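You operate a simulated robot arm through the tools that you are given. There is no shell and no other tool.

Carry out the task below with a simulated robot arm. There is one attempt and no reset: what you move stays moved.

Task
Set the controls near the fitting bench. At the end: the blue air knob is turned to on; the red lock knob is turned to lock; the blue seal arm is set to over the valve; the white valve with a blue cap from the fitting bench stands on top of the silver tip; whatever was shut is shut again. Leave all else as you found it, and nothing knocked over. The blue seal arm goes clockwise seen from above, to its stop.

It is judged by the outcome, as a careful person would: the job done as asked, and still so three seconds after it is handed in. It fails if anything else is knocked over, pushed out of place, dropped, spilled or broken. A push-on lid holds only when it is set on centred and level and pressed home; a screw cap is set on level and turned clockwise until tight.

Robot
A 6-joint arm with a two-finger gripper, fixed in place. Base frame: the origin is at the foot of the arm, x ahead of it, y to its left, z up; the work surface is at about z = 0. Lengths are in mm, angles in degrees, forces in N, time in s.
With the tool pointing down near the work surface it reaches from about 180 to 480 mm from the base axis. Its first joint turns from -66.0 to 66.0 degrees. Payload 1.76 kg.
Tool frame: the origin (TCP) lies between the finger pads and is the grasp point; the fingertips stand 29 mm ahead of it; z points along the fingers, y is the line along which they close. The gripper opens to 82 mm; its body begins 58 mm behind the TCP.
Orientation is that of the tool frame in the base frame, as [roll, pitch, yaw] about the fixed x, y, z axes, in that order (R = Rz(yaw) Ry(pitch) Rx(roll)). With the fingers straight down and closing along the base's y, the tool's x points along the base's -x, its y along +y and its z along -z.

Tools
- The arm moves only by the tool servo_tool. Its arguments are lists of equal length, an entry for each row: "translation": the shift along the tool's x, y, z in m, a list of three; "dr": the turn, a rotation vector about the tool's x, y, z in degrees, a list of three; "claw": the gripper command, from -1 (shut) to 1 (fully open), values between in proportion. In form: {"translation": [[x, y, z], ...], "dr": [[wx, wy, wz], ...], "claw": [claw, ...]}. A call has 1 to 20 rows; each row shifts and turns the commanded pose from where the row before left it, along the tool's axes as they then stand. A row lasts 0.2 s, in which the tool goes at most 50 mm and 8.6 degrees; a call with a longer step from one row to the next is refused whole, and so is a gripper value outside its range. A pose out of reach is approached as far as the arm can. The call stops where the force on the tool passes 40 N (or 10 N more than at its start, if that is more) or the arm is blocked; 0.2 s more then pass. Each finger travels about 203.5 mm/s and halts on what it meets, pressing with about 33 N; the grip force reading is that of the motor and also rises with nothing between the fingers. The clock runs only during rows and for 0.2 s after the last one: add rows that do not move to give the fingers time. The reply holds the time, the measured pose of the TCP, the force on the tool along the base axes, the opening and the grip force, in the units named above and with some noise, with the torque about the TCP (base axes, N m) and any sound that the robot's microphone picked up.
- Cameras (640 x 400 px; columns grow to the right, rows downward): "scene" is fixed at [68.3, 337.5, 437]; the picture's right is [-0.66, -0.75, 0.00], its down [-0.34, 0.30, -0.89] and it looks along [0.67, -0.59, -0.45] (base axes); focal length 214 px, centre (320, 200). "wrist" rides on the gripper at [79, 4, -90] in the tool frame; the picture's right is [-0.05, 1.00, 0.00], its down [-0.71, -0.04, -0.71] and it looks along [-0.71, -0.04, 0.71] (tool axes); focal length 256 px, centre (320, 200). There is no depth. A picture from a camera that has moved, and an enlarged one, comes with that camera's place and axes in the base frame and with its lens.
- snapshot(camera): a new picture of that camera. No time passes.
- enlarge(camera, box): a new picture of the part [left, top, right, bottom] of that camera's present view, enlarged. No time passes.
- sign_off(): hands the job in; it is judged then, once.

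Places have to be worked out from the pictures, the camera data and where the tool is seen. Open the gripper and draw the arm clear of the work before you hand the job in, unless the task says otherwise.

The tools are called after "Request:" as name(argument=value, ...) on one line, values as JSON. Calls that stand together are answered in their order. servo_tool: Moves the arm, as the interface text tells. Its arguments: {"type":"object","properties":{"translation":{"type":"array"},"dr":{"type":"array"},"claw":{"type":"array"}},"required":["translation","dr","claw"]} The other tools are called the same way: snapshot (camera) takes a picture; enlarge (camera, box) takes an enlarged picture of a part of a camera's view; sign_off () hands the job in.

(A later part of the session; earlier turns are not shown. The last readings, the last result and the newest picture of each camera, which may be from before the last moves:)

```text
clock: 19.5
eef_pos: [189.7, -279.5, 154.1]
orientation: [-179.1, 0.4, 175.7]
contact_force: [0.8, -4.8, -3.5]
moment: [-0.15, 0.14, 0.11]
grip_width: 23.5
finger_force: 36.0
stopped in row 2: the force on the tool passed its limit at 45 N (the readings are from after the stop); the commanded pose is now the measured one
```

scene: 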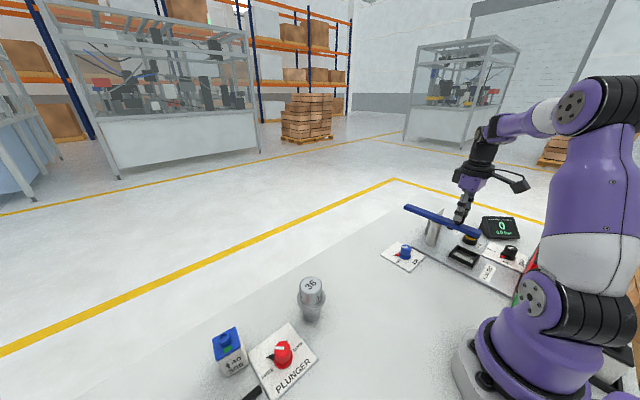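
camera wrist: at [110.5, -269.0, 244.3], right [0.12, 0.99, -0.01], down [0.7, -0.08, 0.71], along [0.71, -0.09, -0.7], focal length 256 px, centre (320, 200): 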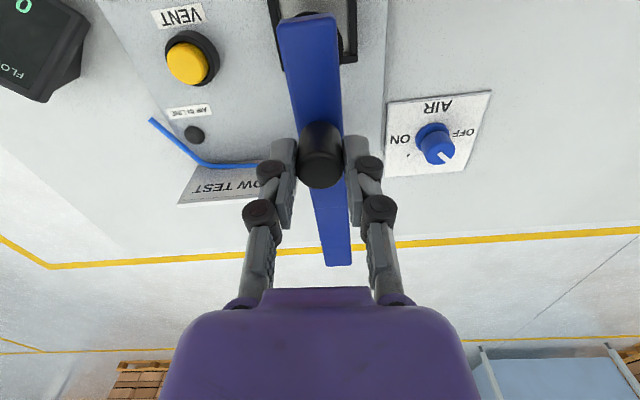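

It's firmly blocked, so this is the stop. I'll open the gripper, back straight up, and check the arm's final angle.

Request:
servo_tool(translation=[[0, 0, 0], [0, 0, 0], [0, 0, -0.03], [0, 0, -0.04], [0, 0, -0.04], [0, 0, -0.04]], dr=[[0, 0, 0], [0, 0, 0], [0, 0, 0], [0, 0, 0], [0, 0, 0], [0, 0, 0]], claw=[0, 0.6, 1, 1, 1, 1])

Request:
snapshot(camera="wrist")

Request:
enlarge(camera="scene", box=[390, 180, 530, 290])

```text
clock: 20.9
eef_pos: [186.4, -273.9, 305.9]
orientation: [-179.3, 0.5, 175.7]
contact_force: [-0.5, -0.8, 0.2]
moment: [0.01, 0.04, 0.01]
grip_width: 81.9
finger_force: 0.0
```

```text
taken
camera wrist: at [107.2, -263.7, 395.6], right [0.13, 0.99, -0.01], down [0.7, -0.08, 0.71], along [0.71, -0.1, -0.7], focal length 256 px, centre (320, 200)
```

wrist: 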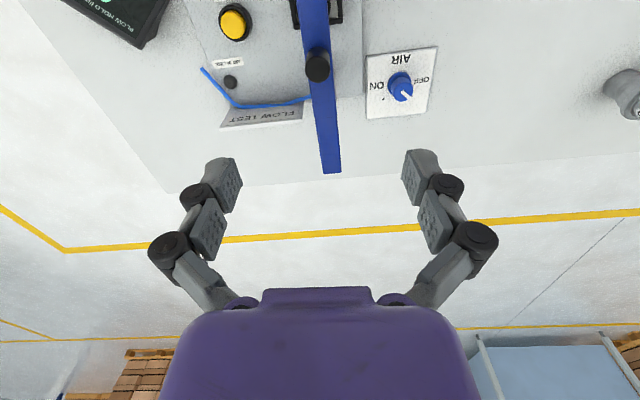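

```text
3.64 times, centred on (460, 235) of scene
camera zoom: at [68.3, 337.5, 437.0], right [-0.66, -0.75, 0.0], down [-0.34, 0.3, -0.89], along [0.67, -0.59, -0.45], focal length 780 px, centre (-189, 73)
```

zoom: 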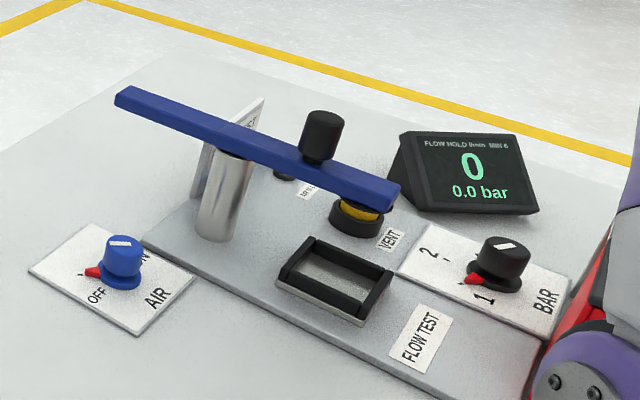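

The seal arm now lies along x with its seal over the nest, at its stop. Next is the AIR knob: I'll level the tool, set yaw to 180, and move above (270,-173) for a close look.

Request:
servo_tool(translation=[[0, 0, 0], [-0.028, 0.034, 0], [-0.028, 0.034, 0], [-0.028, 0.034, 0], [0, 0, 0.045], [0, 0, 0.045], [0, 0, 0.045]], dr=[[-0.7, 0.5, -4.3], [0, 0, 0], [0, 0, 0], [0, 0, 0], [0, 0, 0], [0, 0, 0], [0, 0, 0]], claw=[1, 1, 1, 1, 1, 1, 1])

Request:
snapshot(camera="wrist")

Request:
enlarge(camera="scene", box=[370, 220, 450, 290])

```text
clock: 22.5
eef_pos: [273.5, -175.9, 170.3]
orientation: [-179.9, -0.1, 180.0]
contact_force: [-0.8, -0.5, 0.1]
moment: [0.02, 0.02, 0.0]
grip_width: 81.7
finger_force: 0.1
```

```text
taken
camera wrist: at [194.4, -172.1, 262.1], right [0.05, 1.0, 0.0], down [0.71, -0.04, 0.71], along [0.71, -0.04, -0.71], focal length 256 px, centre (320, 200)
```

wrist: 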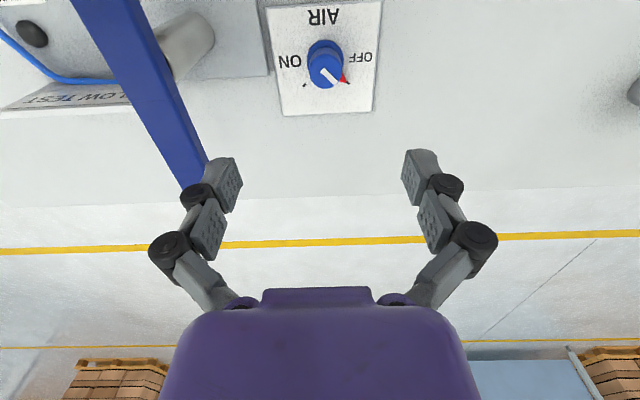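

```text
5.71 times, centred on (410, 255) of scene
camera zoom: at [68.3, 337.5, 437.0], right [-0.66, -0.75, 0.0], down [-0.34, 0.3, -0.89], along [0.67, -0.59, -0.45], focal length 1226 px, centre (-194, -114)
```

zoom: 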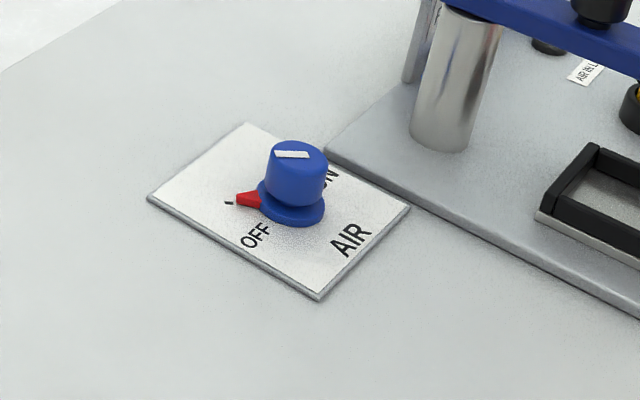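

Request:
enlarge(camera="wrist", box=[260, 0, 390, 120])

```text
3.33 times, centred on (325, 60) of wrist
camera zoom: at [194.4, -172.1, 262.1], right [0.05, 1.0, 0.0], down [0.71, -0.04, 0.71], along [0.71, -0.04, -0.71], focal length 853 px, centre (303, 667)
```

zoom: 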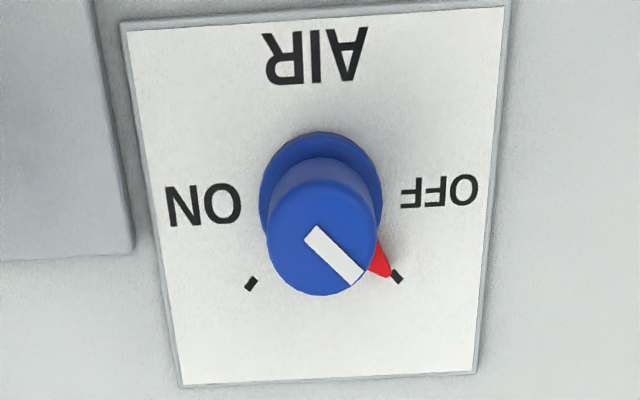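

The AIR knob's axis is at about (268.5,-171.5), its top at z≈38 and its diameter about 27 mm. The OFF and ON ticks sit at about ±43–45° around +x, so it needs roughly a 90° clockwise turn. I'll descend with the gripper open.

Request:
servo_tool(translation=[[0.0045, 0.0044, 0.03], [0, 0, 0.04], [0, 0, 0.03], [0, 0, 0.015]], dr=[[0, 0, 0], [0, 0, 0], [0, 0, 0], [0, 0, 0]], claw=[1, 1, 1, 1])

Request:
snapshot(camera="wrist")

Request:
enlarge(camera="scene", box=[360, 170, 480, 290])

```text
clock: 23.5
eef_pos: [268.0, -171.4, 53.5]
orientation: [-179.9, 0.0, 180.0]
contact_force: [-0.2, -0.4, 0.1]
moment: [-0.01, 0.0, 0.04]
grip_width: 81.8
finger_force: 0.0
```

```text
taken
camera wrist: at [188.6, -168.0, 144.5], right [0.05, 1.0, 0.0], down [0.71, -0.04, 0.71], along [0.71, -0.04, -0.71], focal length 256 px, centre (320, 200)
```

wrist: 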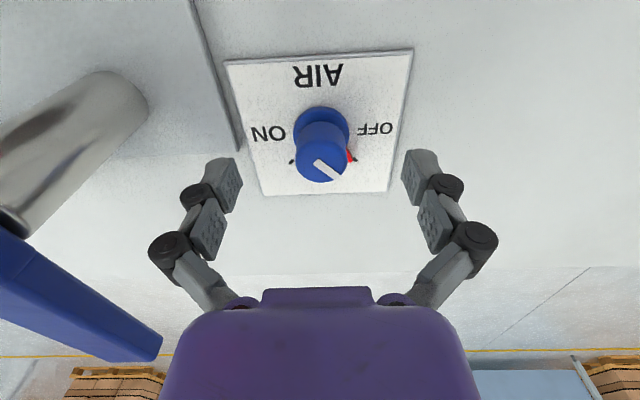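

```text
3.33 times, centred on (420, 230) of scene
camera zoom: at [68.3, 337.5, 437.0], right [-0.66, -0.75, 0.0], down [-0.34, 0.3, -0.89], along [0.67, -0.59, -0.45], focal length 715 px, centre (-13, 100)
```

zoom: 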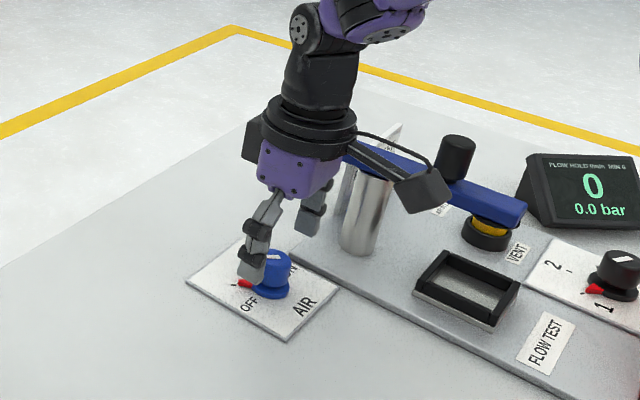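

The knob is centred between the fingers within about 1.5 mm. I'll lower 6 mm and close.

Request:
servo_tool(translation=[[0, 0.001, 0.006], [0, 0, 0], [0, 0, 0], [0, 0, 0]], dr=[[0, 0, 0], [0, 0, 0], [0, 0, 0], [0, 0, 0]], claw=[1, 0.0, -0.45, -0.5])

Request:
snapshot(camera="wrist")

```text
clock: 24.5
eef_pos: [267.5, -171.8, 48.9]
orientation: [-179.7, 0.0, 179.9]
contact_force: [0.0, -12.1, 0.5]
moment: [-0.35, -0.12, 0.01]
grip_width: 27.4
finger_force: 35.8
```

```text
taken
camera wrist: at [188.8, -167.0, 138.8], right [0.06, 1.0, 0.0], down [0.71, -0.04, 0.71], along [0.71, -0.04, -0.71], focal length 256 px, centre (320, 200)
```

wrist: 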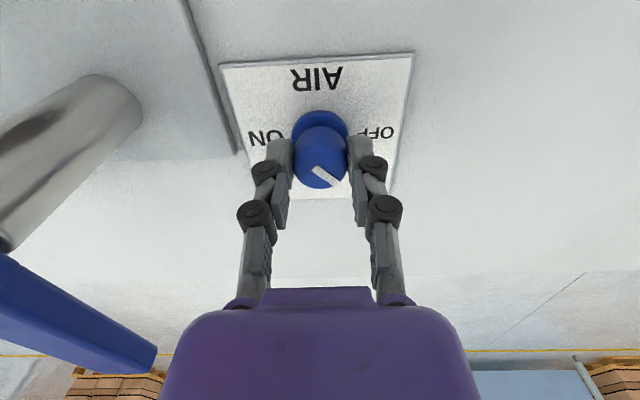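

The knob is gripped at 27.4 mm with a small sideways load. I'll recentre by 1 mm and turn clockwise 40° first.

Request:
servo_tool(translation=[[0, -0.001, 0], [0, 0, 0], [0, 0, 0], [0, 0, 0], [0, 0, 0], [0, 0, 0]], dr=[[0, 0, 0], [0, 0, 8], [0, 0, 8], [0, 0, 8], [0, 0, 8], [0, 0, 8]], claw=[-0.5, -0.5, -0.5, -0.5, -0.5, -0.5])

Request:
snapshot(camera="wrist")

```text
clock: 25.9
eef_pos: [269.4, -170.9, 49.0]
orientation: [-179.9, 0.1, 139.9]
contact_force: [10.7, -0.8, 1.5]
moment: [0.44, 0.22, -0.01]
grip_width: 27.5
finger_force: 35.8
```

```text
taken
camera wrist: at [210.5, -116.2, 138.7], right [0.68, 0.73, 0.0], down [0.52, -0.48, 0.71], along [0.52, -0.48, -0.71], focal length 256 px, centre (320, 200)
```

wrist: 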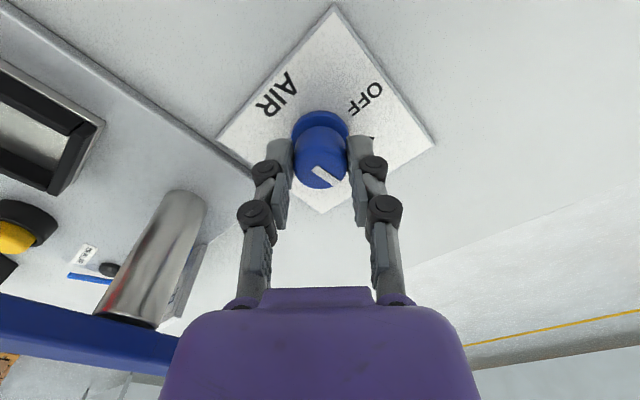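

The knob turns with the gripper, since its white mark stays fixed relative to the fingers. I'll turn the remaining ~50°.

Request:
servo_tool(translation=[[0, 0, 0], [0, 0, 0], [0, 0, 0], [0, 0, 0], [0, 0, 0], [0, 0, 0]], dr=[[0, 0, 8], [0, 0, 8], [0, 0, 8], [0, 0, 8], [0, 0, 8], [0, 0, 8]], claw=[-0.5, -0.5, -0.5, -0.5, -0.5, -0.5])

Request:
snapshot(camera="wrist")

Request:
enlarge(camera="scene", box=[360, 170, 480, 290])

```text
clock: 27.4
eef_pos: [269.4, -171.3, 48.6]
orientation: [179.7, 0.0, 92.3]
contact_force: [2.0, 1.1, -0.6]
moment: [0.08, -0.01, 0.01]
grip_width: 27.7
finger_force: 36.1
stopped in row 6: the force on the tool passed its limit at 41 N (the readings are from after the stop); the commanded pose is now the measured one
```

```text
taken
camera wrist: at [270.3, -90.9, 138.8], right [1.0, -0.01, 0.01], down [-0.01, -0.71, 0.71], along [0.0, -0.71, -0.71], focal length 256 px, centre (320, 200)
```

wrist: 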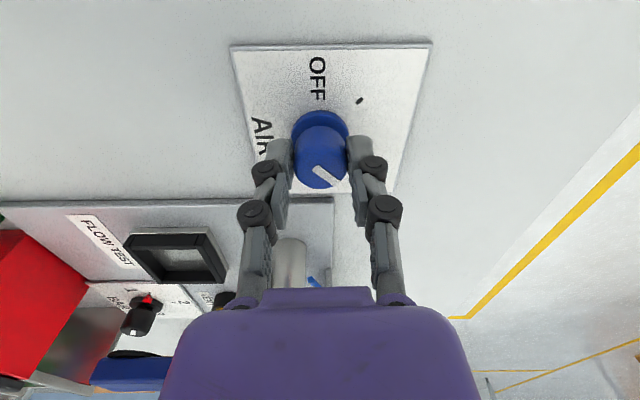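

```text
3.33 times, centred on (420, 230) of scene
camera zoom: at [68.3, 337.5, 437.0], right [-0.66, -0.75, 0.0], down [-0.34, 0.3, -0.89], along [0.67, -0.59, -0.45], focal length 715 px, centre (-13, 100)
```

zoom: 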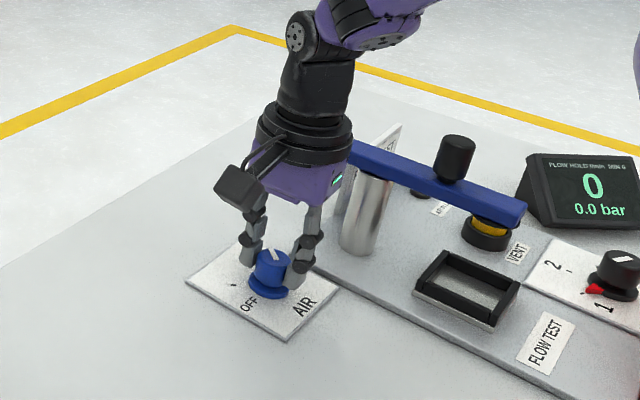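

The force limit was reached at about 88° of turn, which is probably the knob's end stop at ON. I'll release, rise and check the pointer.

Request:
servo_tool(translation=[[0, 0, 0], [0, 0, 0], [0, 0, -0.03], [0, 0, -0.04], [0, 0, -0.04]], dr=[[0, 0, 0], [0, 0, 0], [0, 0, 0], [0, 0, 0], [0, 0, 0]], claw=[0.3, 1, 1, 1, 1])

Request:
enlarge(camera="wrist", box=[250, 0, 410, 160])

Request:
enlarge(camera="scene", box=[370, 220, 450, 290])

```text
clock: 28.6
eef_pos: [271.0, -169.1, 159.9]
orientation: [179.8, 0.0, 92.3]
contact_force: [0.0, -0.3, 0.0]
moment: [0.03, -0.01, 0.05]
grip_width: 81.9
finger_force: 0.1
```

```text
2.50 times, centred on (330, 80) of wrist
camera zoom: at [272.4, -90.1, 250.4], right [1.0, -0.01, 0.0], down [-0.01, -0.71, 0.71], along [-0.01, -0.71, -0.71], focal length 640 px, centre (295, 500)
```

zoom: 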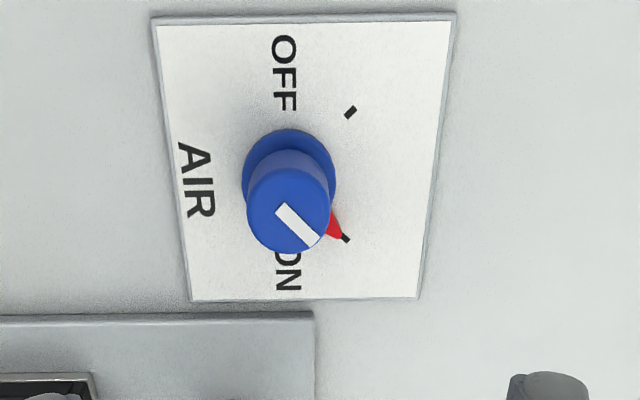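

```text
5.71 times, centred on (410, 255) of scene
camera zoom: at [68.3, 337.5, 437.0], right [-0.66, -0.75, 0.0], down [-0.34, 0.3, -0.89], along [0.67, -0.59, -0.45], focal length 1226 px, centre (-194, -114)
```

zoom: 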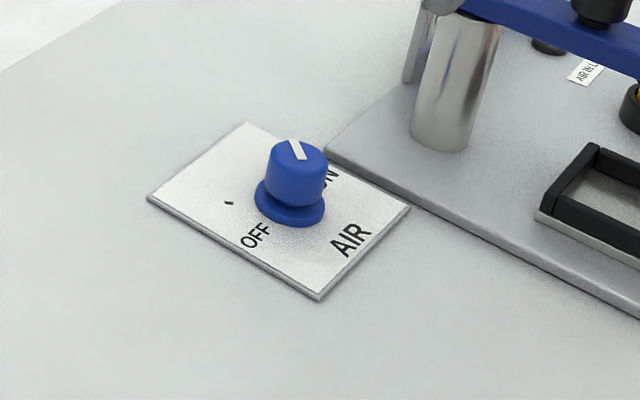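

The AIR pointer now sits on the ON tick. Next is the red PLUNGER knob: I'll rise, travel to the left side and unwind the yaw so a 90° clockwise turn stays within the tested range.

Request:
servo_tool(translation=[[0.0, 0.0, -0.045], [0.045, 0.002, -0.01], [0.045, 0.002, -0.01], [0.045, 0.002, 0], [0.045, 0.002, 0], [0.045, 0.002, 0], [0.045, 0.002, 0], [0.045, 0.002, 0], [0, 0, 0], [0, 0, 0], [0, 0, 0], [0, 0, 0], [0, 0, 0], [0, 0, 0], [0, 0, 0], [0, 0, 0], [0, 0, 0], [0, 0, 0]], dr=[[0, 0, 0], [0, 0, 0], [0, 0, 0], [0, 0, 0], [0, 0, 0], [0, 0, 0], [0, 0, 0], [0, 0, 0], [0, 0, -8.5], [0, 0, -8.5], [0, 0, -8.5], [0, 0, -8.5], [0, 0, -8.5], [0, 0, -8.5], [0, 0, -8.5], [0, 0, -8.5], [0, 0, -8.5], [0, 0, -8.5]], claw=[1, 1, 1, 1, 1, 1, 1, 1, 1, 1, 1, 1, 1, 1, 1, 1, 1, 1])

Request:
snapshot(camera="wrist")

```text
clock: 32.4
eef_pos: [269.9, 145.8, 223.0]
orientation: [-180.0, 0.3, 177.6]
contact_force: [-0.6, -1.3, 0.0]
moment: [0.01, 0.01, -0.02]
grip_width: 82.1
finger_force: 0.0
```

```text
taken
camera wrist: at [190.3, 152.8, 313.3], right [0.1, 1.0, 0.0], down [0.7, -0.07, 0.71], along [0.71, -0.07, -0.7], focal length 256 px, centre (320, 200)
```

wrist: 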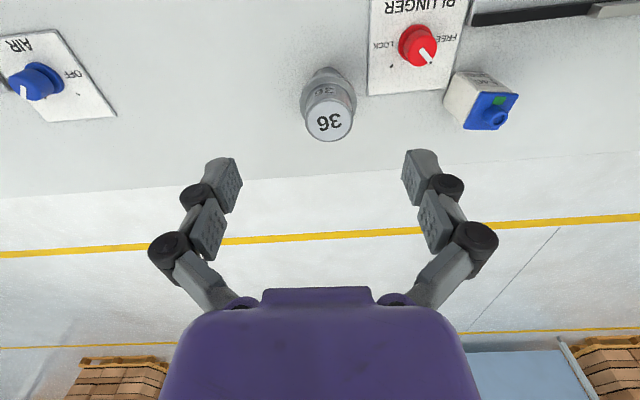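

This view shows the tip, knob and valve together, so I'll enlarge it to measure all three.

Request:
enlarge(camera="wrist", box=[280, 0, 540, 160])

Request:
enlarge(camera="wrist", box=[430, 50, 530, 140])

Request:
enlarge(camera="wrist", box=[280, 50, 380, 150])

```text
2.46 times, centred on (410, 80) of wrist
camera zoom: at [190.3, 152.8, 313.3], right [0.1, 1.0, 0.0], down [0.7, -0.07, 0.71], along [0.71, -0.07, -0.7], focal length 630 px, centre (98, 495)
```

zoom: 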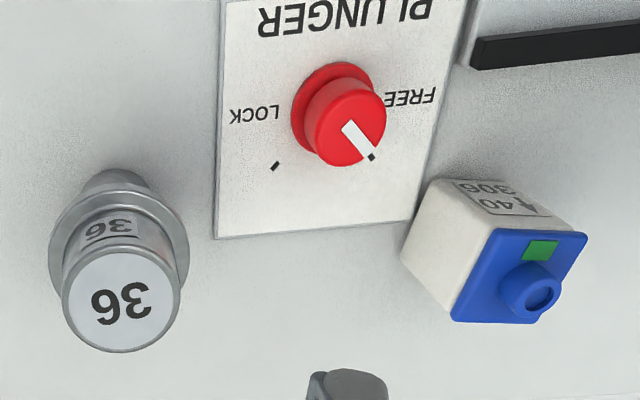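

```text
4.44 times, centred on (480, 95) of wrist
camera zoom: at [190.3, 152.8, 313.3], right [0.1, 1.0, 0.0], down [0.7, -0.07, 0.71], along [0.71, -0.07, -0.7], focal length 1138 px, centre (-391, 667)
```

zoom: 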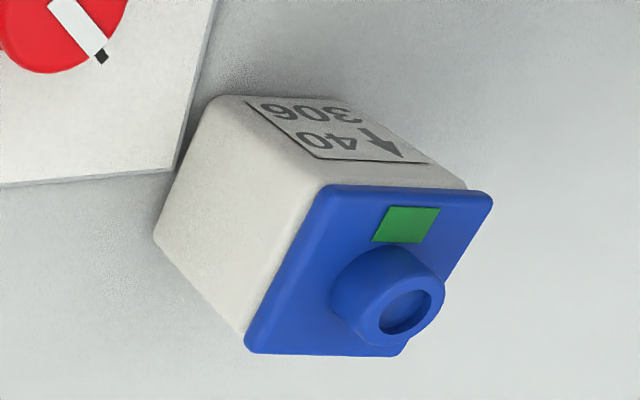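

```text
4.00 times, centred on (330, 100) of wrist
camera zoom: at [190.3, 152.8, 313.3], right [0.1, 1.0, 0.0], down [0.7, -0.07, 0.71], along [0.71, -0.07, -0.7], focal length 1024 px, centre (280, 600)
```

zoom: 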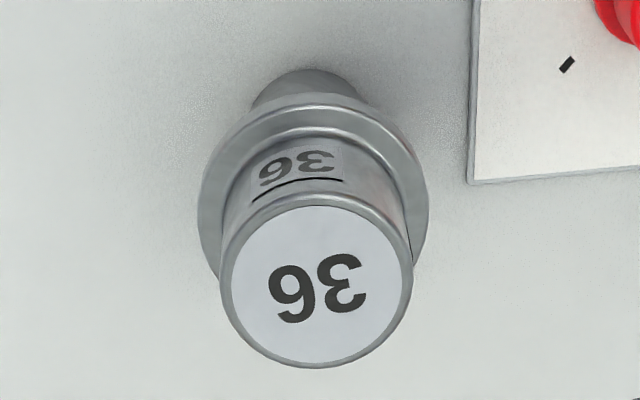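

Measurements:
- **Tip:** top centre about (309.5,150), z≈94, 44 mm across.
- **Valve:** centre about (329,315), cap about 38 mm square, rotated about -8°, cap top z≈65.
- **Red knob:** about (275,244), top z≈38, needing a 90° clockwise turn.

I'll go over the knob at yaw 240, so the turn ends at 150 and clears both the tip and the valve.

Request:
servo_tool(translation=[[-0.0004, 0.033, 0], [-0.0004, 0.033, 0], [-0.0004, 0.0325, 0], [0, 0, 0], [0, 0, 0], [0, 0, 0], [0, 0, 0], [0, 0, 0], [0, 0, 0], [0, 0, 0], [0, 0, 0], [0, 0, 0.04], [0, 0, 0.04]], dr=[[0, 0.3, 0], [0, 0, 0], [0, 0, 0], [0, 0, -7.8], [0, 0, -7.8], [0, 0, -7.8], [0, 0, -7.8], [0, 0, -7.8], [0, 0, -7.8], [0, 0, -7.8], [0, 0, -7.8], [0, 0, 0], [0, 0, 0]], claw=[1, 1, 1, 1, 1, 1, 1, 1, 1, 1, 1, 1, 1])

Request:
snapshot(camera="wrist")

Request:
snapshot(camera="scene")

```text
clock: 35.2
eef_pos: [276.3, 242.6, 141.4]
orientation: [180.0, 0.0, -120.2]
contact_force: [0.0, -0.6, 0.7]
moment: [0.02, -0.01, 0.01]
grip_width: 81.8
finger_force: 0.1
```

```text
taken
camera wrist: at [232.9, 176.7, 232.7], right [-0.84, 0.55, 0.0], down [0.39, 0.59, 0.71], along [0.39, 0.59, -0.71], focal length 256 px, centre (320, 200)
```

wrist: 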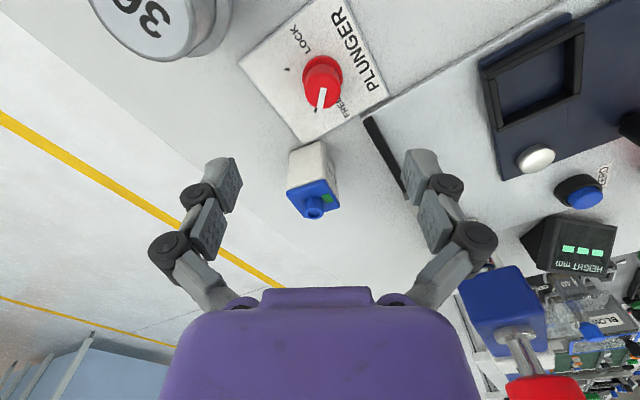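

```text
taken
```

scene: 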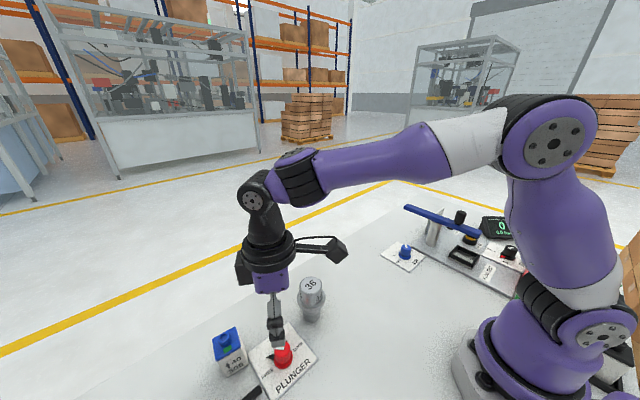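

The knob is aligned within about 2 mm of the tool axis. I'll descend to z≈49 and close on it.

Request:
servo_tool(translation=[[0, 0, 0.04], [0, 0, 0.04], [0, 0, 0.012], [0, 0, 0], [0, 0, 0], [0, 0, 0]], dr=[[0, 0, 0], [0, 0, 0], [0, 0, 0], [0, 0, 0], [0, 0, 0], [0, 0, 0]], claw=[1, 1, 1, 0.0, -0.45, -0.5])

Request:
snapshot(camera="wrist")

```text
clock: 36.6
eef_pos: [273.4, 242.5, 51.7]
orientation: [179.8, 0.0, -119.9]
contact_force: [-13.6, 11.3, 2.3]
moment: [0.38, 0.32, 0.05]
grip_width: 27.6
finger_force: 35.6
```

```text
taken
camera wrist: at [230.8, 176.4, 141.4], right [-0.84, 0.55, 0.0], down [0.39, 0.59, 0.71], along [0.38, 0.59, -0.71], focal length 256 px, centre (320, 200)
```

wrist: 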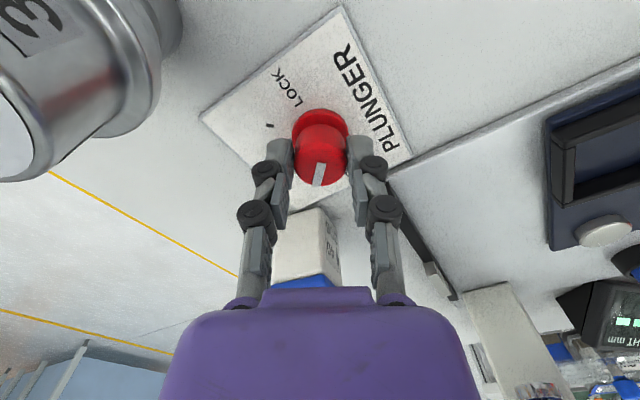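

The knob is gripped. The side load points along +tool y, so I'll shift 1.5 mm that way and turn clockwise 48°.

Request:
servo_tool(translation=[[0, 0.0015, 0], [0, 0, 0], [0, 0, 0], [0, 0, 0], [0, 0, 0], [0, 0, 0], [0, 0, 0]], dr=[[0, 0, 0], [0, 0, 8], [0, 0, 8], [0, 0, 8], [0, 0, 8], [0, 0, 8], [0, 0, 8]], claw=[-0.5, -0.5, -0.5, -0.5, -0.5, -0.5, -0.5])

Request:
snapshot(camera="wrist")

```text
clock: 38.2
eef_pos: [273.4, 244.9, 51.7]
orientation: [179.8, -0.2, -168.3]
contact_force: [-23.8, 12.6, -9.9]
moment: [0.08, 0.72, 0.06]
grip_width: 27.4
finger_force: 36.1
```

```text
taken
camera wrist: at [194.9, 232.3, 141.8], right [-0.15, 0.99, 0.0], down [0.7, 0.11, 0.7], along [0.7, 0.11, -0.71], focal length 256 px, centre (320, 200)
```

wrist: 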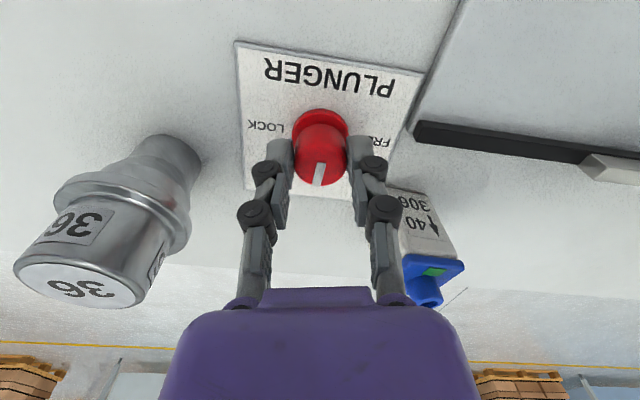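

The knob is following, with about 27 N of side load. I'll ease the tool slightly toward -x/+y and finish the turn.

Request:
servo_tool(translation=[[0.0012, 0.0012, 0], [0, 0, 0], [0, 0, 0], [0, 0, 0], [0, 0, 0], [0, 0, 0], [0, 0, 0]], dr=[[0, 0, 0], [0, 0, 8], [0, 0, 8], [0, 0, 8], [0, 0, 8], [0, 0, 6], [0, 0, 5]], claw=[-0.5, -0.5, -0.5, -0.5, -0.5, -0.5, -0.5])

Request:
snapshot(camera="wrist")

```text
clock: 39.8
eef_pos: [273.5, 246.2, 52.0]
orientation: [179.6, 0.0, 148.7]
contact_force: [2.0, 24.0, -27.2]
moment: [0.61, 0.11, 0.29]
grip_width: 27.7
finger_force: 36.4
```

```text
taken
camera wrist: at [207.5, 290.0, 142.6], right [0.56, 0.83, 0.0], down [0.58, -0.4, 0.71], along [0.59, -0.39, -0.71], focal length 256 px, centre (320, 200)
```

wrist: 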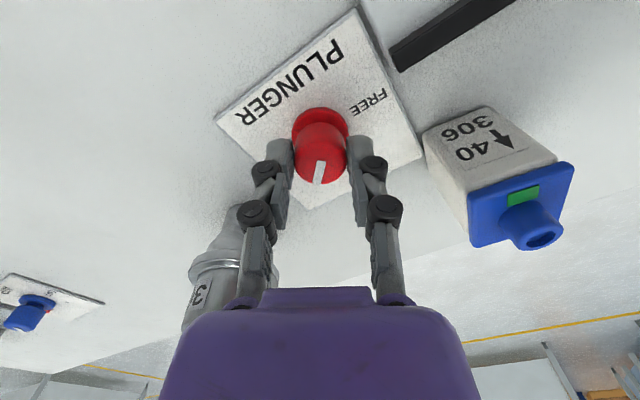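

The tool has turned about 91° in total. I'll open only slightly to stay clear of the valve, rise, and check the pointer.

Request:
servo_tool(translation=[[0, 0, 0], [0, 0, 0], [0, 0, -0.03], [0, 0, -0.04], [0, 0, -0.04], [0, 0, -0.03]], dr=[[0, 0, 0], [0, 0, 0], [0, 0, 0], [0, 0, 0], [0, 0, 0], [0, 0, 0]], claw=[-0.1, -0.1, -0.1, 0.2, 1, 1])

Request:
snapshot(camera="wrist")

Request:
enlarge(camera="scene", box=[190, 260, 350, 400])

```text
clock: 41.2
eef_pos: [274.8, 241.6, 191.4]
orientation: [180.0, -0.1, 148.8]
contact_force: [0.5, 0.7, -0.1]
moment: [-0.02, 0.02, 0.04]
grip_width: 82.0
finger_force: 0.2
```

```text
taken
camera wrist: at [208.8, 286.7, 281.5], right [0.56, 0.83, 0.0], down [0.58, -0.4, 0.71], along [0.58, -0.4, -0.71], focal length 256 px, centre (320, 200)
```

wrist: 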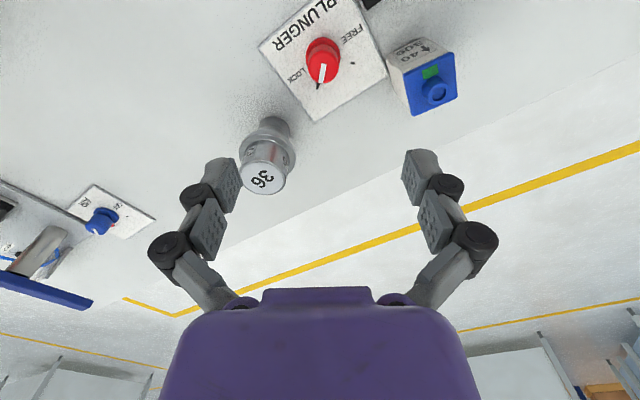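

```text
2.86 times, centred on (270, 330) of scene
camera zoom: at [68.3, 337.5, 437.0], right [-0.66, -0.75, 0.0], down [-0.34, 0.3, -0.89], along [0.67, -0.59, -0.45], focal length 613 px, centre (463, -171)
```

zoom: 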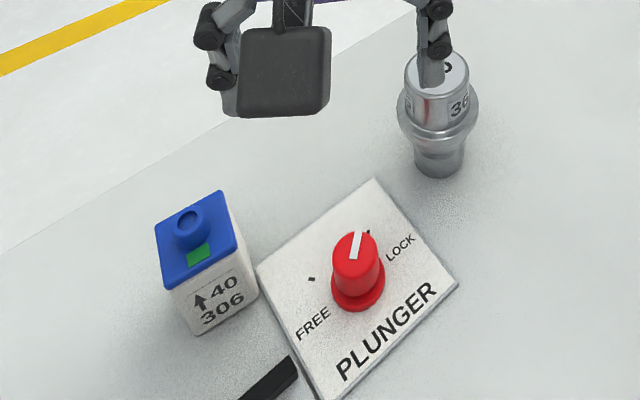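

Request:
enlarge(camera="wrist", box=[250, 0, 400, 130])

Request:
enlarge(camera="wrist", box=[370, 20, 480, 130])

Request:
enlarge(camera="wrist", box=[210, 100, 320, 210])

```text
3.08 times, centred on (325, 65) of wrist
camera zoom: at [208.8, 286.7, 281.5], right [0.56, 0.83, 0.0], down [0.58, -0.4, 0.71], along [0.58, -0.4, -0.71], focal length 788 px, centre (305, 615)
```

zoom: 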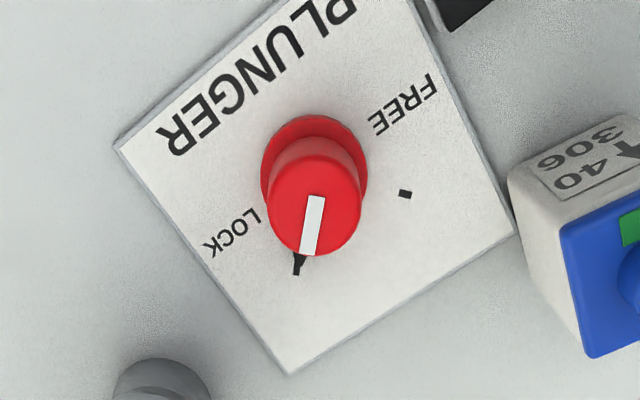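

```text
3.64 times, centred on (425, 75) of wrist
camera zoom: at [208.8, 286.7, 281.5], right [0.56, 0.83, 0.0], down [0.58, -0.4, 0.71], along [0.58, -0.4, -0.71], focal length 931 px, centre (-62, 654)
```

zoom: 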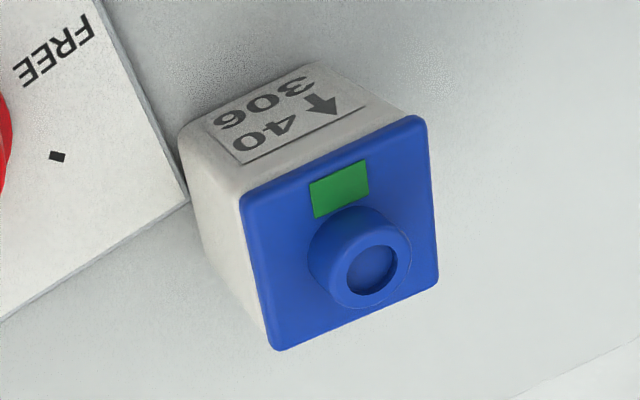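

```text
3.64 times, centred on (265, 155) of wrist
camera zoom: at [208.8, 286.7, 281.5], right [0.56, 0.83, 0.0], down [0.58, -0.4, 0.71], along [0.58, -0.4, -0.71], focal length 931 px, centre (520, 364)
```

zoom: 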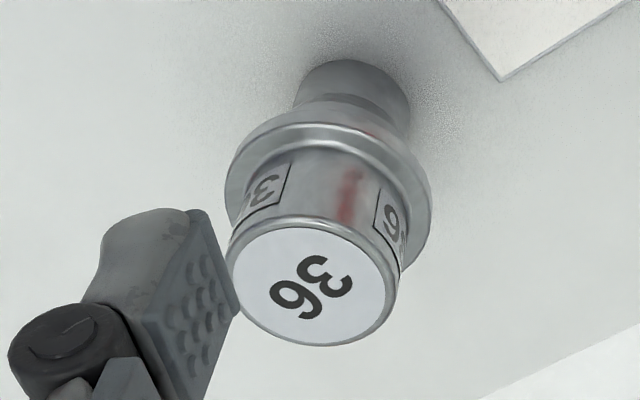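

The PLUNGER pointer is on the LOCK tick. For the valve, my two views agree on a centre of about (330,316) and a rotation of about -8.5°. I'll yaw to 171.7, move above it and check the alignment.

Request:
servo_tool(translation=[[0, 0, 0], [0, 0, 0], [0, 0, 0], [-0.022, 0.0407, 0], [-0.022, 0.0407, 0], [0, 0, 0.03], [0, 0, 0.03]], dr=[[0, 0, -7.6], [0, 0, -7.6], [0, 0, -7.6], [0, 0, 0], [0, 0, 0], [0, 0, 0], [0, 0, 0]], claw=[1, 1, 1, 1, 1, 1, 1])

Request:
snapshot(camera="wrist")

Request:
snapshot(camera="scene")

```text
clock: 42.8
eef_pos: [322.6, 309.7, 131.0]
orientation: [180.0, -0.1, 171.5]
contact_force: [0.6, 0.3, -1.5]
moment: [0.03, -0.01, 0.0]
grip_width: 82.1
finger_force: 0.1
out of reach, approached as far as the arm can: row 5
```

```text
taken
camera wrist: at [245.0, 324.8, 221.7], right [0.2, 0.98, 0.0], down [0.69, -0.14, 0.71], along [0.69, -0.14, -0.71], focal length 256 px, centre (320, 200)
```

wrist: 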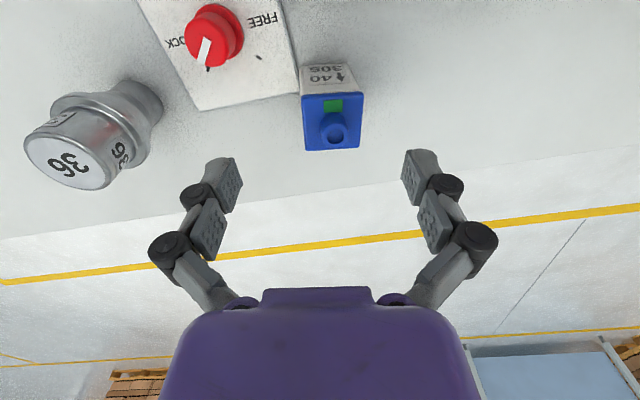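

```text
taken
```

scene: 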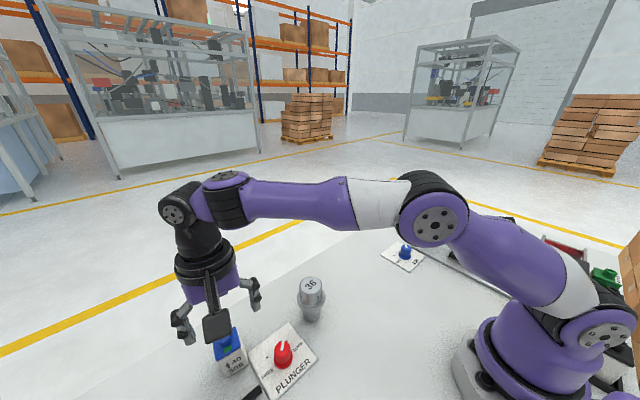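

The arm was briefly at its reach limit when higher up. The picture puts the valve at about (329,316.3) with the yaw well aligned. I'll make that correction while descending partway and check again.

Request:
servo_tool(translation=[[-0.0027, 0.0037, 0.025], [-0.0027, 0.0037, 0.02]], dr=[[0, 0, 0], [0, 0, 0]], claw=[1, 1])

Request:
snapshot(camera="wrist")

```text
clock: 43.4
eef_pos: [327.5, 318.1, 85.6]
orientation: [179.9, 0.0, 171.7]
contact_force: [0.1, -0.1, 0.4]
moment: [-0.02, -0.03, -0.03]
grip_width: 81.7
finger_force: 0.1
```

```text
taken
camera wrist: at [250.1, 332.5, 176.3], right [0.2, 0.98, 0.0], down [0.69, -0.14, 0.71], along [0.69, -0.14, -0.71], focal length 256 px, centre (320, 200)
```

wrist: 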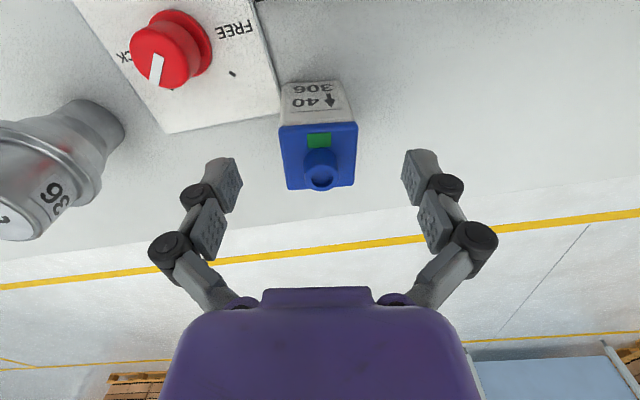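

The valve is centred between the fingers within about 1 mm. I'll descend to TCP z≈42 and close gradually on the body.

Request:
servo_tool(translation=[[0, 0, 0.022], [0, 0, 0.021], [0, 0, 0], [0, 0, 0], [0, 0, 0], [0, 0, 0]], dr=[[0, 0, 0], [0, 0, 0], [0, 0, 0], [0, 0, 0], [0, 0, 0], [0, 0, 0]], claw=[1, 1, 0.2, 0.0, -0.15, -0.25])

Request:
snapshot(camera="wrist")

Request:
enlarge(camera="scene", box=[150, 240, 350, 400])

```text
clock: 44.8
eef_pos: [326.8, 315.1, 43.5]
orientation: [179.9, -0.2, 171.6]
contact_force: [-0.4, -0.3, 0.4]
moment: [-0.02, -0.02, 0.04]
grip_width: 39.0
finger_force: 33.2
```

```text
taken
camera wrist: at [249.9, 332.6, 133.7], right [0.2, 0.98, 0.0], down [0.69, -0.14, 0.71], along [0.69, -0.14, -0.71], focal length 256 px, centre (320, 200)
```

wrist: 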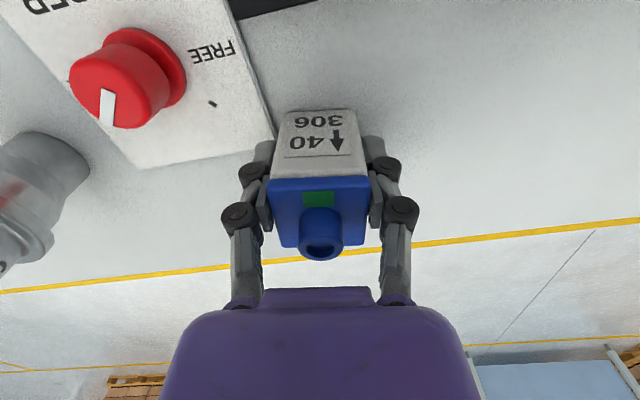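

```text
2.50 times, centred on (250, 320) of scene
camera zoom: at [68.3, 337.5, 437.0], right [-0.66, -0.75, 0.0], down [-0.34, 0.3, -0.89], along [0.67, -0.59, -0.45], focal length 536 px, centre (495, -100)
```

zoom: 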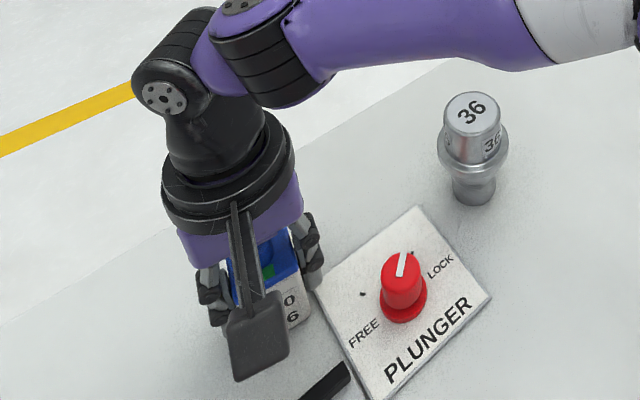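

The valve is held at 39 mm width. I'll enlarge to see where it sits relative to the TCP before lifting.

Request:
enlarge(camera="wrist", box=[240, 90, 400, 270])

```text
2.22 times, centred on (320, 180) of wrist
camera zoom: at [249.9, 332.6, 133.7], right [0.2, 0.98, 0.0], down [0.69, -0.14, 0.71], along [0.69, -0.14, -0.71], focal length 569 px, centre (320, 244)
```

zoom: 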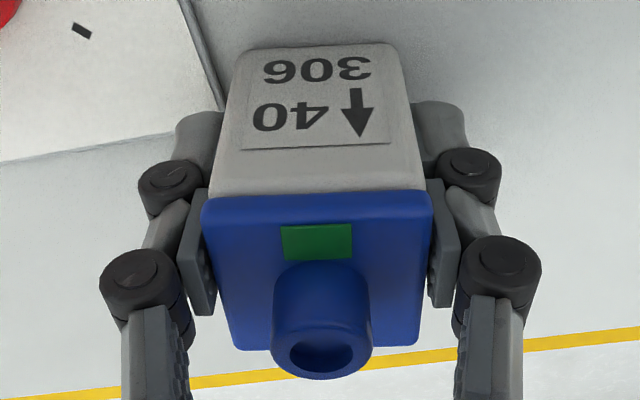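

The valve's centre is within about 1 mm of the TCP axis. I'll lift straight up 80 mm, then move inward while rising further.

Request:
servo_tool(translation=[[0, 0, -0.01], [0, 0, -0.03], [0, 0, -0.04]], dr=[[0, 0, 0], [0, 0, 0], [0, 0, 0]], claw=[-0.25, -0.25, -0.25])

Request:
snapshot(camera="wrist")

```text
clock: 45.6
eef_pos: [327.8, 317.5, 123.5]
orientation: [180.0, -0.1, 171.7]
contact_force: [0.0, -0.4, -0.5]
moment: [0.01, 0.0, -0.01]
grip_width: 39.0
finger_force: 33.1
```

```text
taken
camera wrist: at [250.4, 333.4, 214.3], right [0.2, 0.98, 0.0], down [0.69, -0.14, 0.71], along [0.69, -0.14, -0.71], focal length 256 px, centre (320, 200)
```

wrist: 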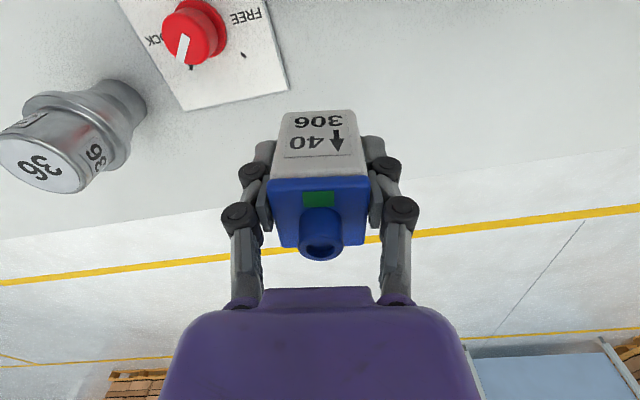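

The valve lifts cleanly. I'll carry it above the tip at TCP z≈168, which puts its bottom about 30 mm over the tip's top.

Request:
servo_tool(translation=[[-0.0012, -0.0335, -0.025], [-0.0012, -0.0335, -0.02], [-0.0012, -0.0335, 0], [-0.0012, -0.0335, 0], [-0.0012, -0.0335, 0]], dr=[[0, 0, 0], [0, 0, 0], [0, 0, 0], [0, 0, 0], [0, 0, 0]], claw=[-0.25, -0.25, -0.25, -0.25, -0.25])

Request:
snapshot(camera="wrist")

Request:
snapshot(camera="scene")

```text
clock: 46.8
eef_pos: [310.2, 147.5, 167.1]
orientation: [-179.9, 0.0, 171.5]
contact_force: [-0.6, -0.3, -0.3]
moment: [0.02, -0.01, -0.01]
grip_width: 39.4
finger_force: 33.4
```

```text
taken
camera wrist: at [232.4, 163.3, 258.1], right [0.2, 0.98, 0.0], down [0.69, -0.14, 0.71], along [0.69, -0.14, -0.71], focal length 256 px, centre (320, 200)
```

wrist: 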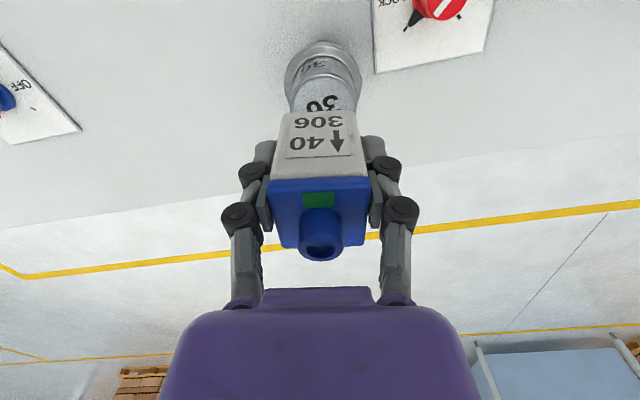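

```text
taken
```

scene: 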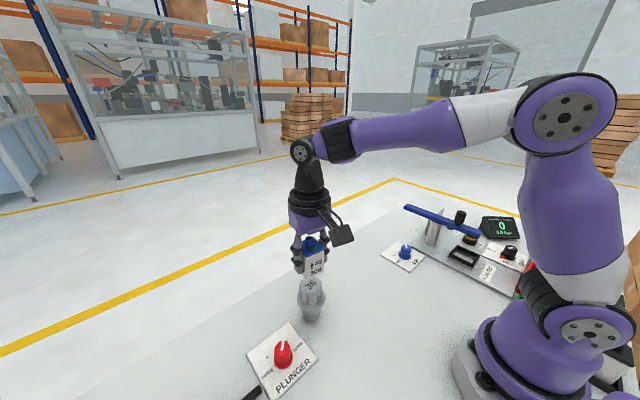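

Request:
enlarge(camera="wrist", box=[250, 20, 390, 180])

Request:
enlarge(camera="scene", box=[270, 220, 360, 330])

```text
2.50 times, centred on (320, 100) of wrist
camera zoom: at [232.4, 163.3, 258.1], right [0.2, 0.98, 0.0], down [0.69, -0.14, 0.71], along [0.69, -0.14, -0.71], focal length 640 px, centre (320, 450)
```

zoom: 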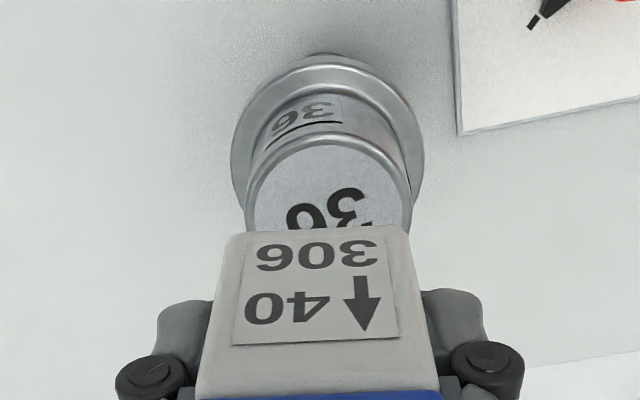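

```text
3.64 times, centred on (315, 275) of scene
camera zoom: at [68.3, 337.5, 437.0], right [-0.66, -0.75, 0.0], down [-0.34, 0.3, -0.89], along [0.67, -0.59, -0.45], focal length 780 px, centre (338, -73)
```

zoom: 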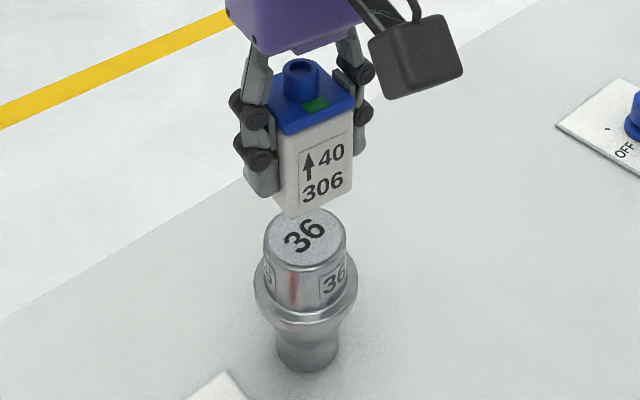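

The tip's axis is about 2 mm toward +y from the valve's axis, and x is aligned. I'll shift 2.2 mm and lower to about 8 mm above the tip for another look.

Request:
servo_tool(translation=[[0, 0.0022, 0], [0, 0, 0.011], [0, 0, 0.011], [0, 0, 0]], dr=[[0, 0, 0], [0, 0, 0], [0, 0, 0], [0, 0, 0]], claw=[-0.25, -0.25, -0.25, -0.25])

Request:
enlarge(camera="wrist", box=[250, 40, 390, 180])

Request:
enlarge(camera="scene", box=[270, 220, 360, 330])

```text
clock: 47.8
eef_pos: [308.8, 151.4, 145.7]
orientation: [179.9, 0.1, 171.5]
contact_force: [0.5, -0.4, -1.6]
moment: [0.0, 0.03, -0.02]
grip_width: 39.1
finger_force: 33.5
```

```text
2.86 times, centred on (320, 110) of wrist
camera zoom: at [231.9, 166.7, 236.7], right [0.2, 0.98, 0.0], down [0.69, -0.14, 0.71], along [0.69, -0.14, -0.71], focal length 731 px, centre (320, 457)
```

zoom: 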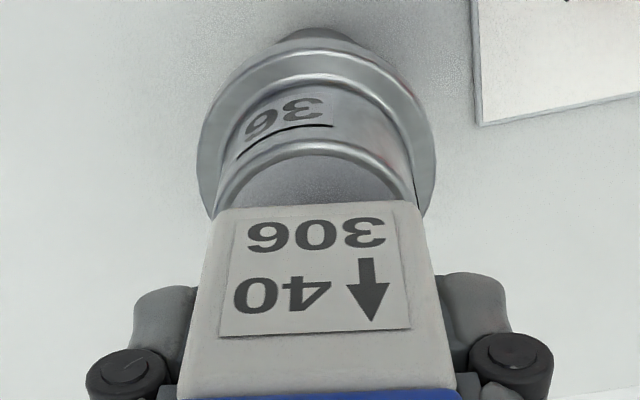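

```text
3.64 times, centred on (315, 275) of scene
camera zoom: at [68.3, 337.5, 437.0], right [-0.66, -0.75, 0.0], down [-0.34, 0.3, -0.89], along [0.67, -0.59, -0.45], focal length 780 px, centre (338, -73)
```

zoom: 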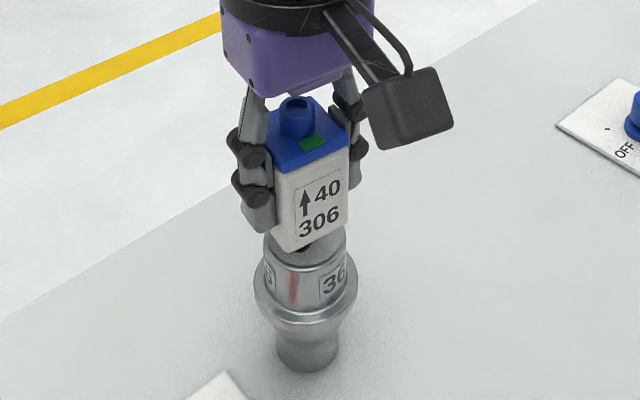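

I need to be sure of the valve's centring along x before setting it down, so I'll take tighter views of the contact region.

Request:
enlarge(camera="scene", box=[295, 240, 335, 300])

Request:
enlarge(camera="wrist", box=[280, 60, 360, 130])

```text
6.67 times, centred on (315, 270) of scene
camera zoom: at [68.3, 337.5, 437.0], right [-0.66, -0.75, 0.0], down [-0.34, 0.3, -0.89], along [0.67, -0.59, -0.45], focal length 1430 px, centre (353, -267)
```

zoom: 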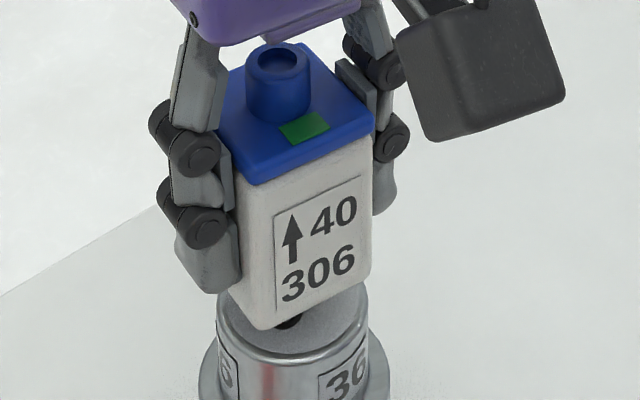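

```text
5.71 times, centred on (320, 95) of wrist
camera zoom: at [231.9, 166.7, 236.7], right [0.2, 0.98, 0.0], down [0.69, -0.14, 0.71], along [0.69, -0.14, -0.71], focal length 1463 px, centre (320, 800)
```

zoom: 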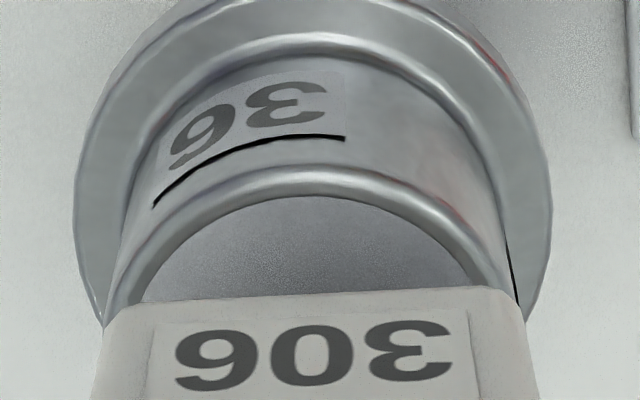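

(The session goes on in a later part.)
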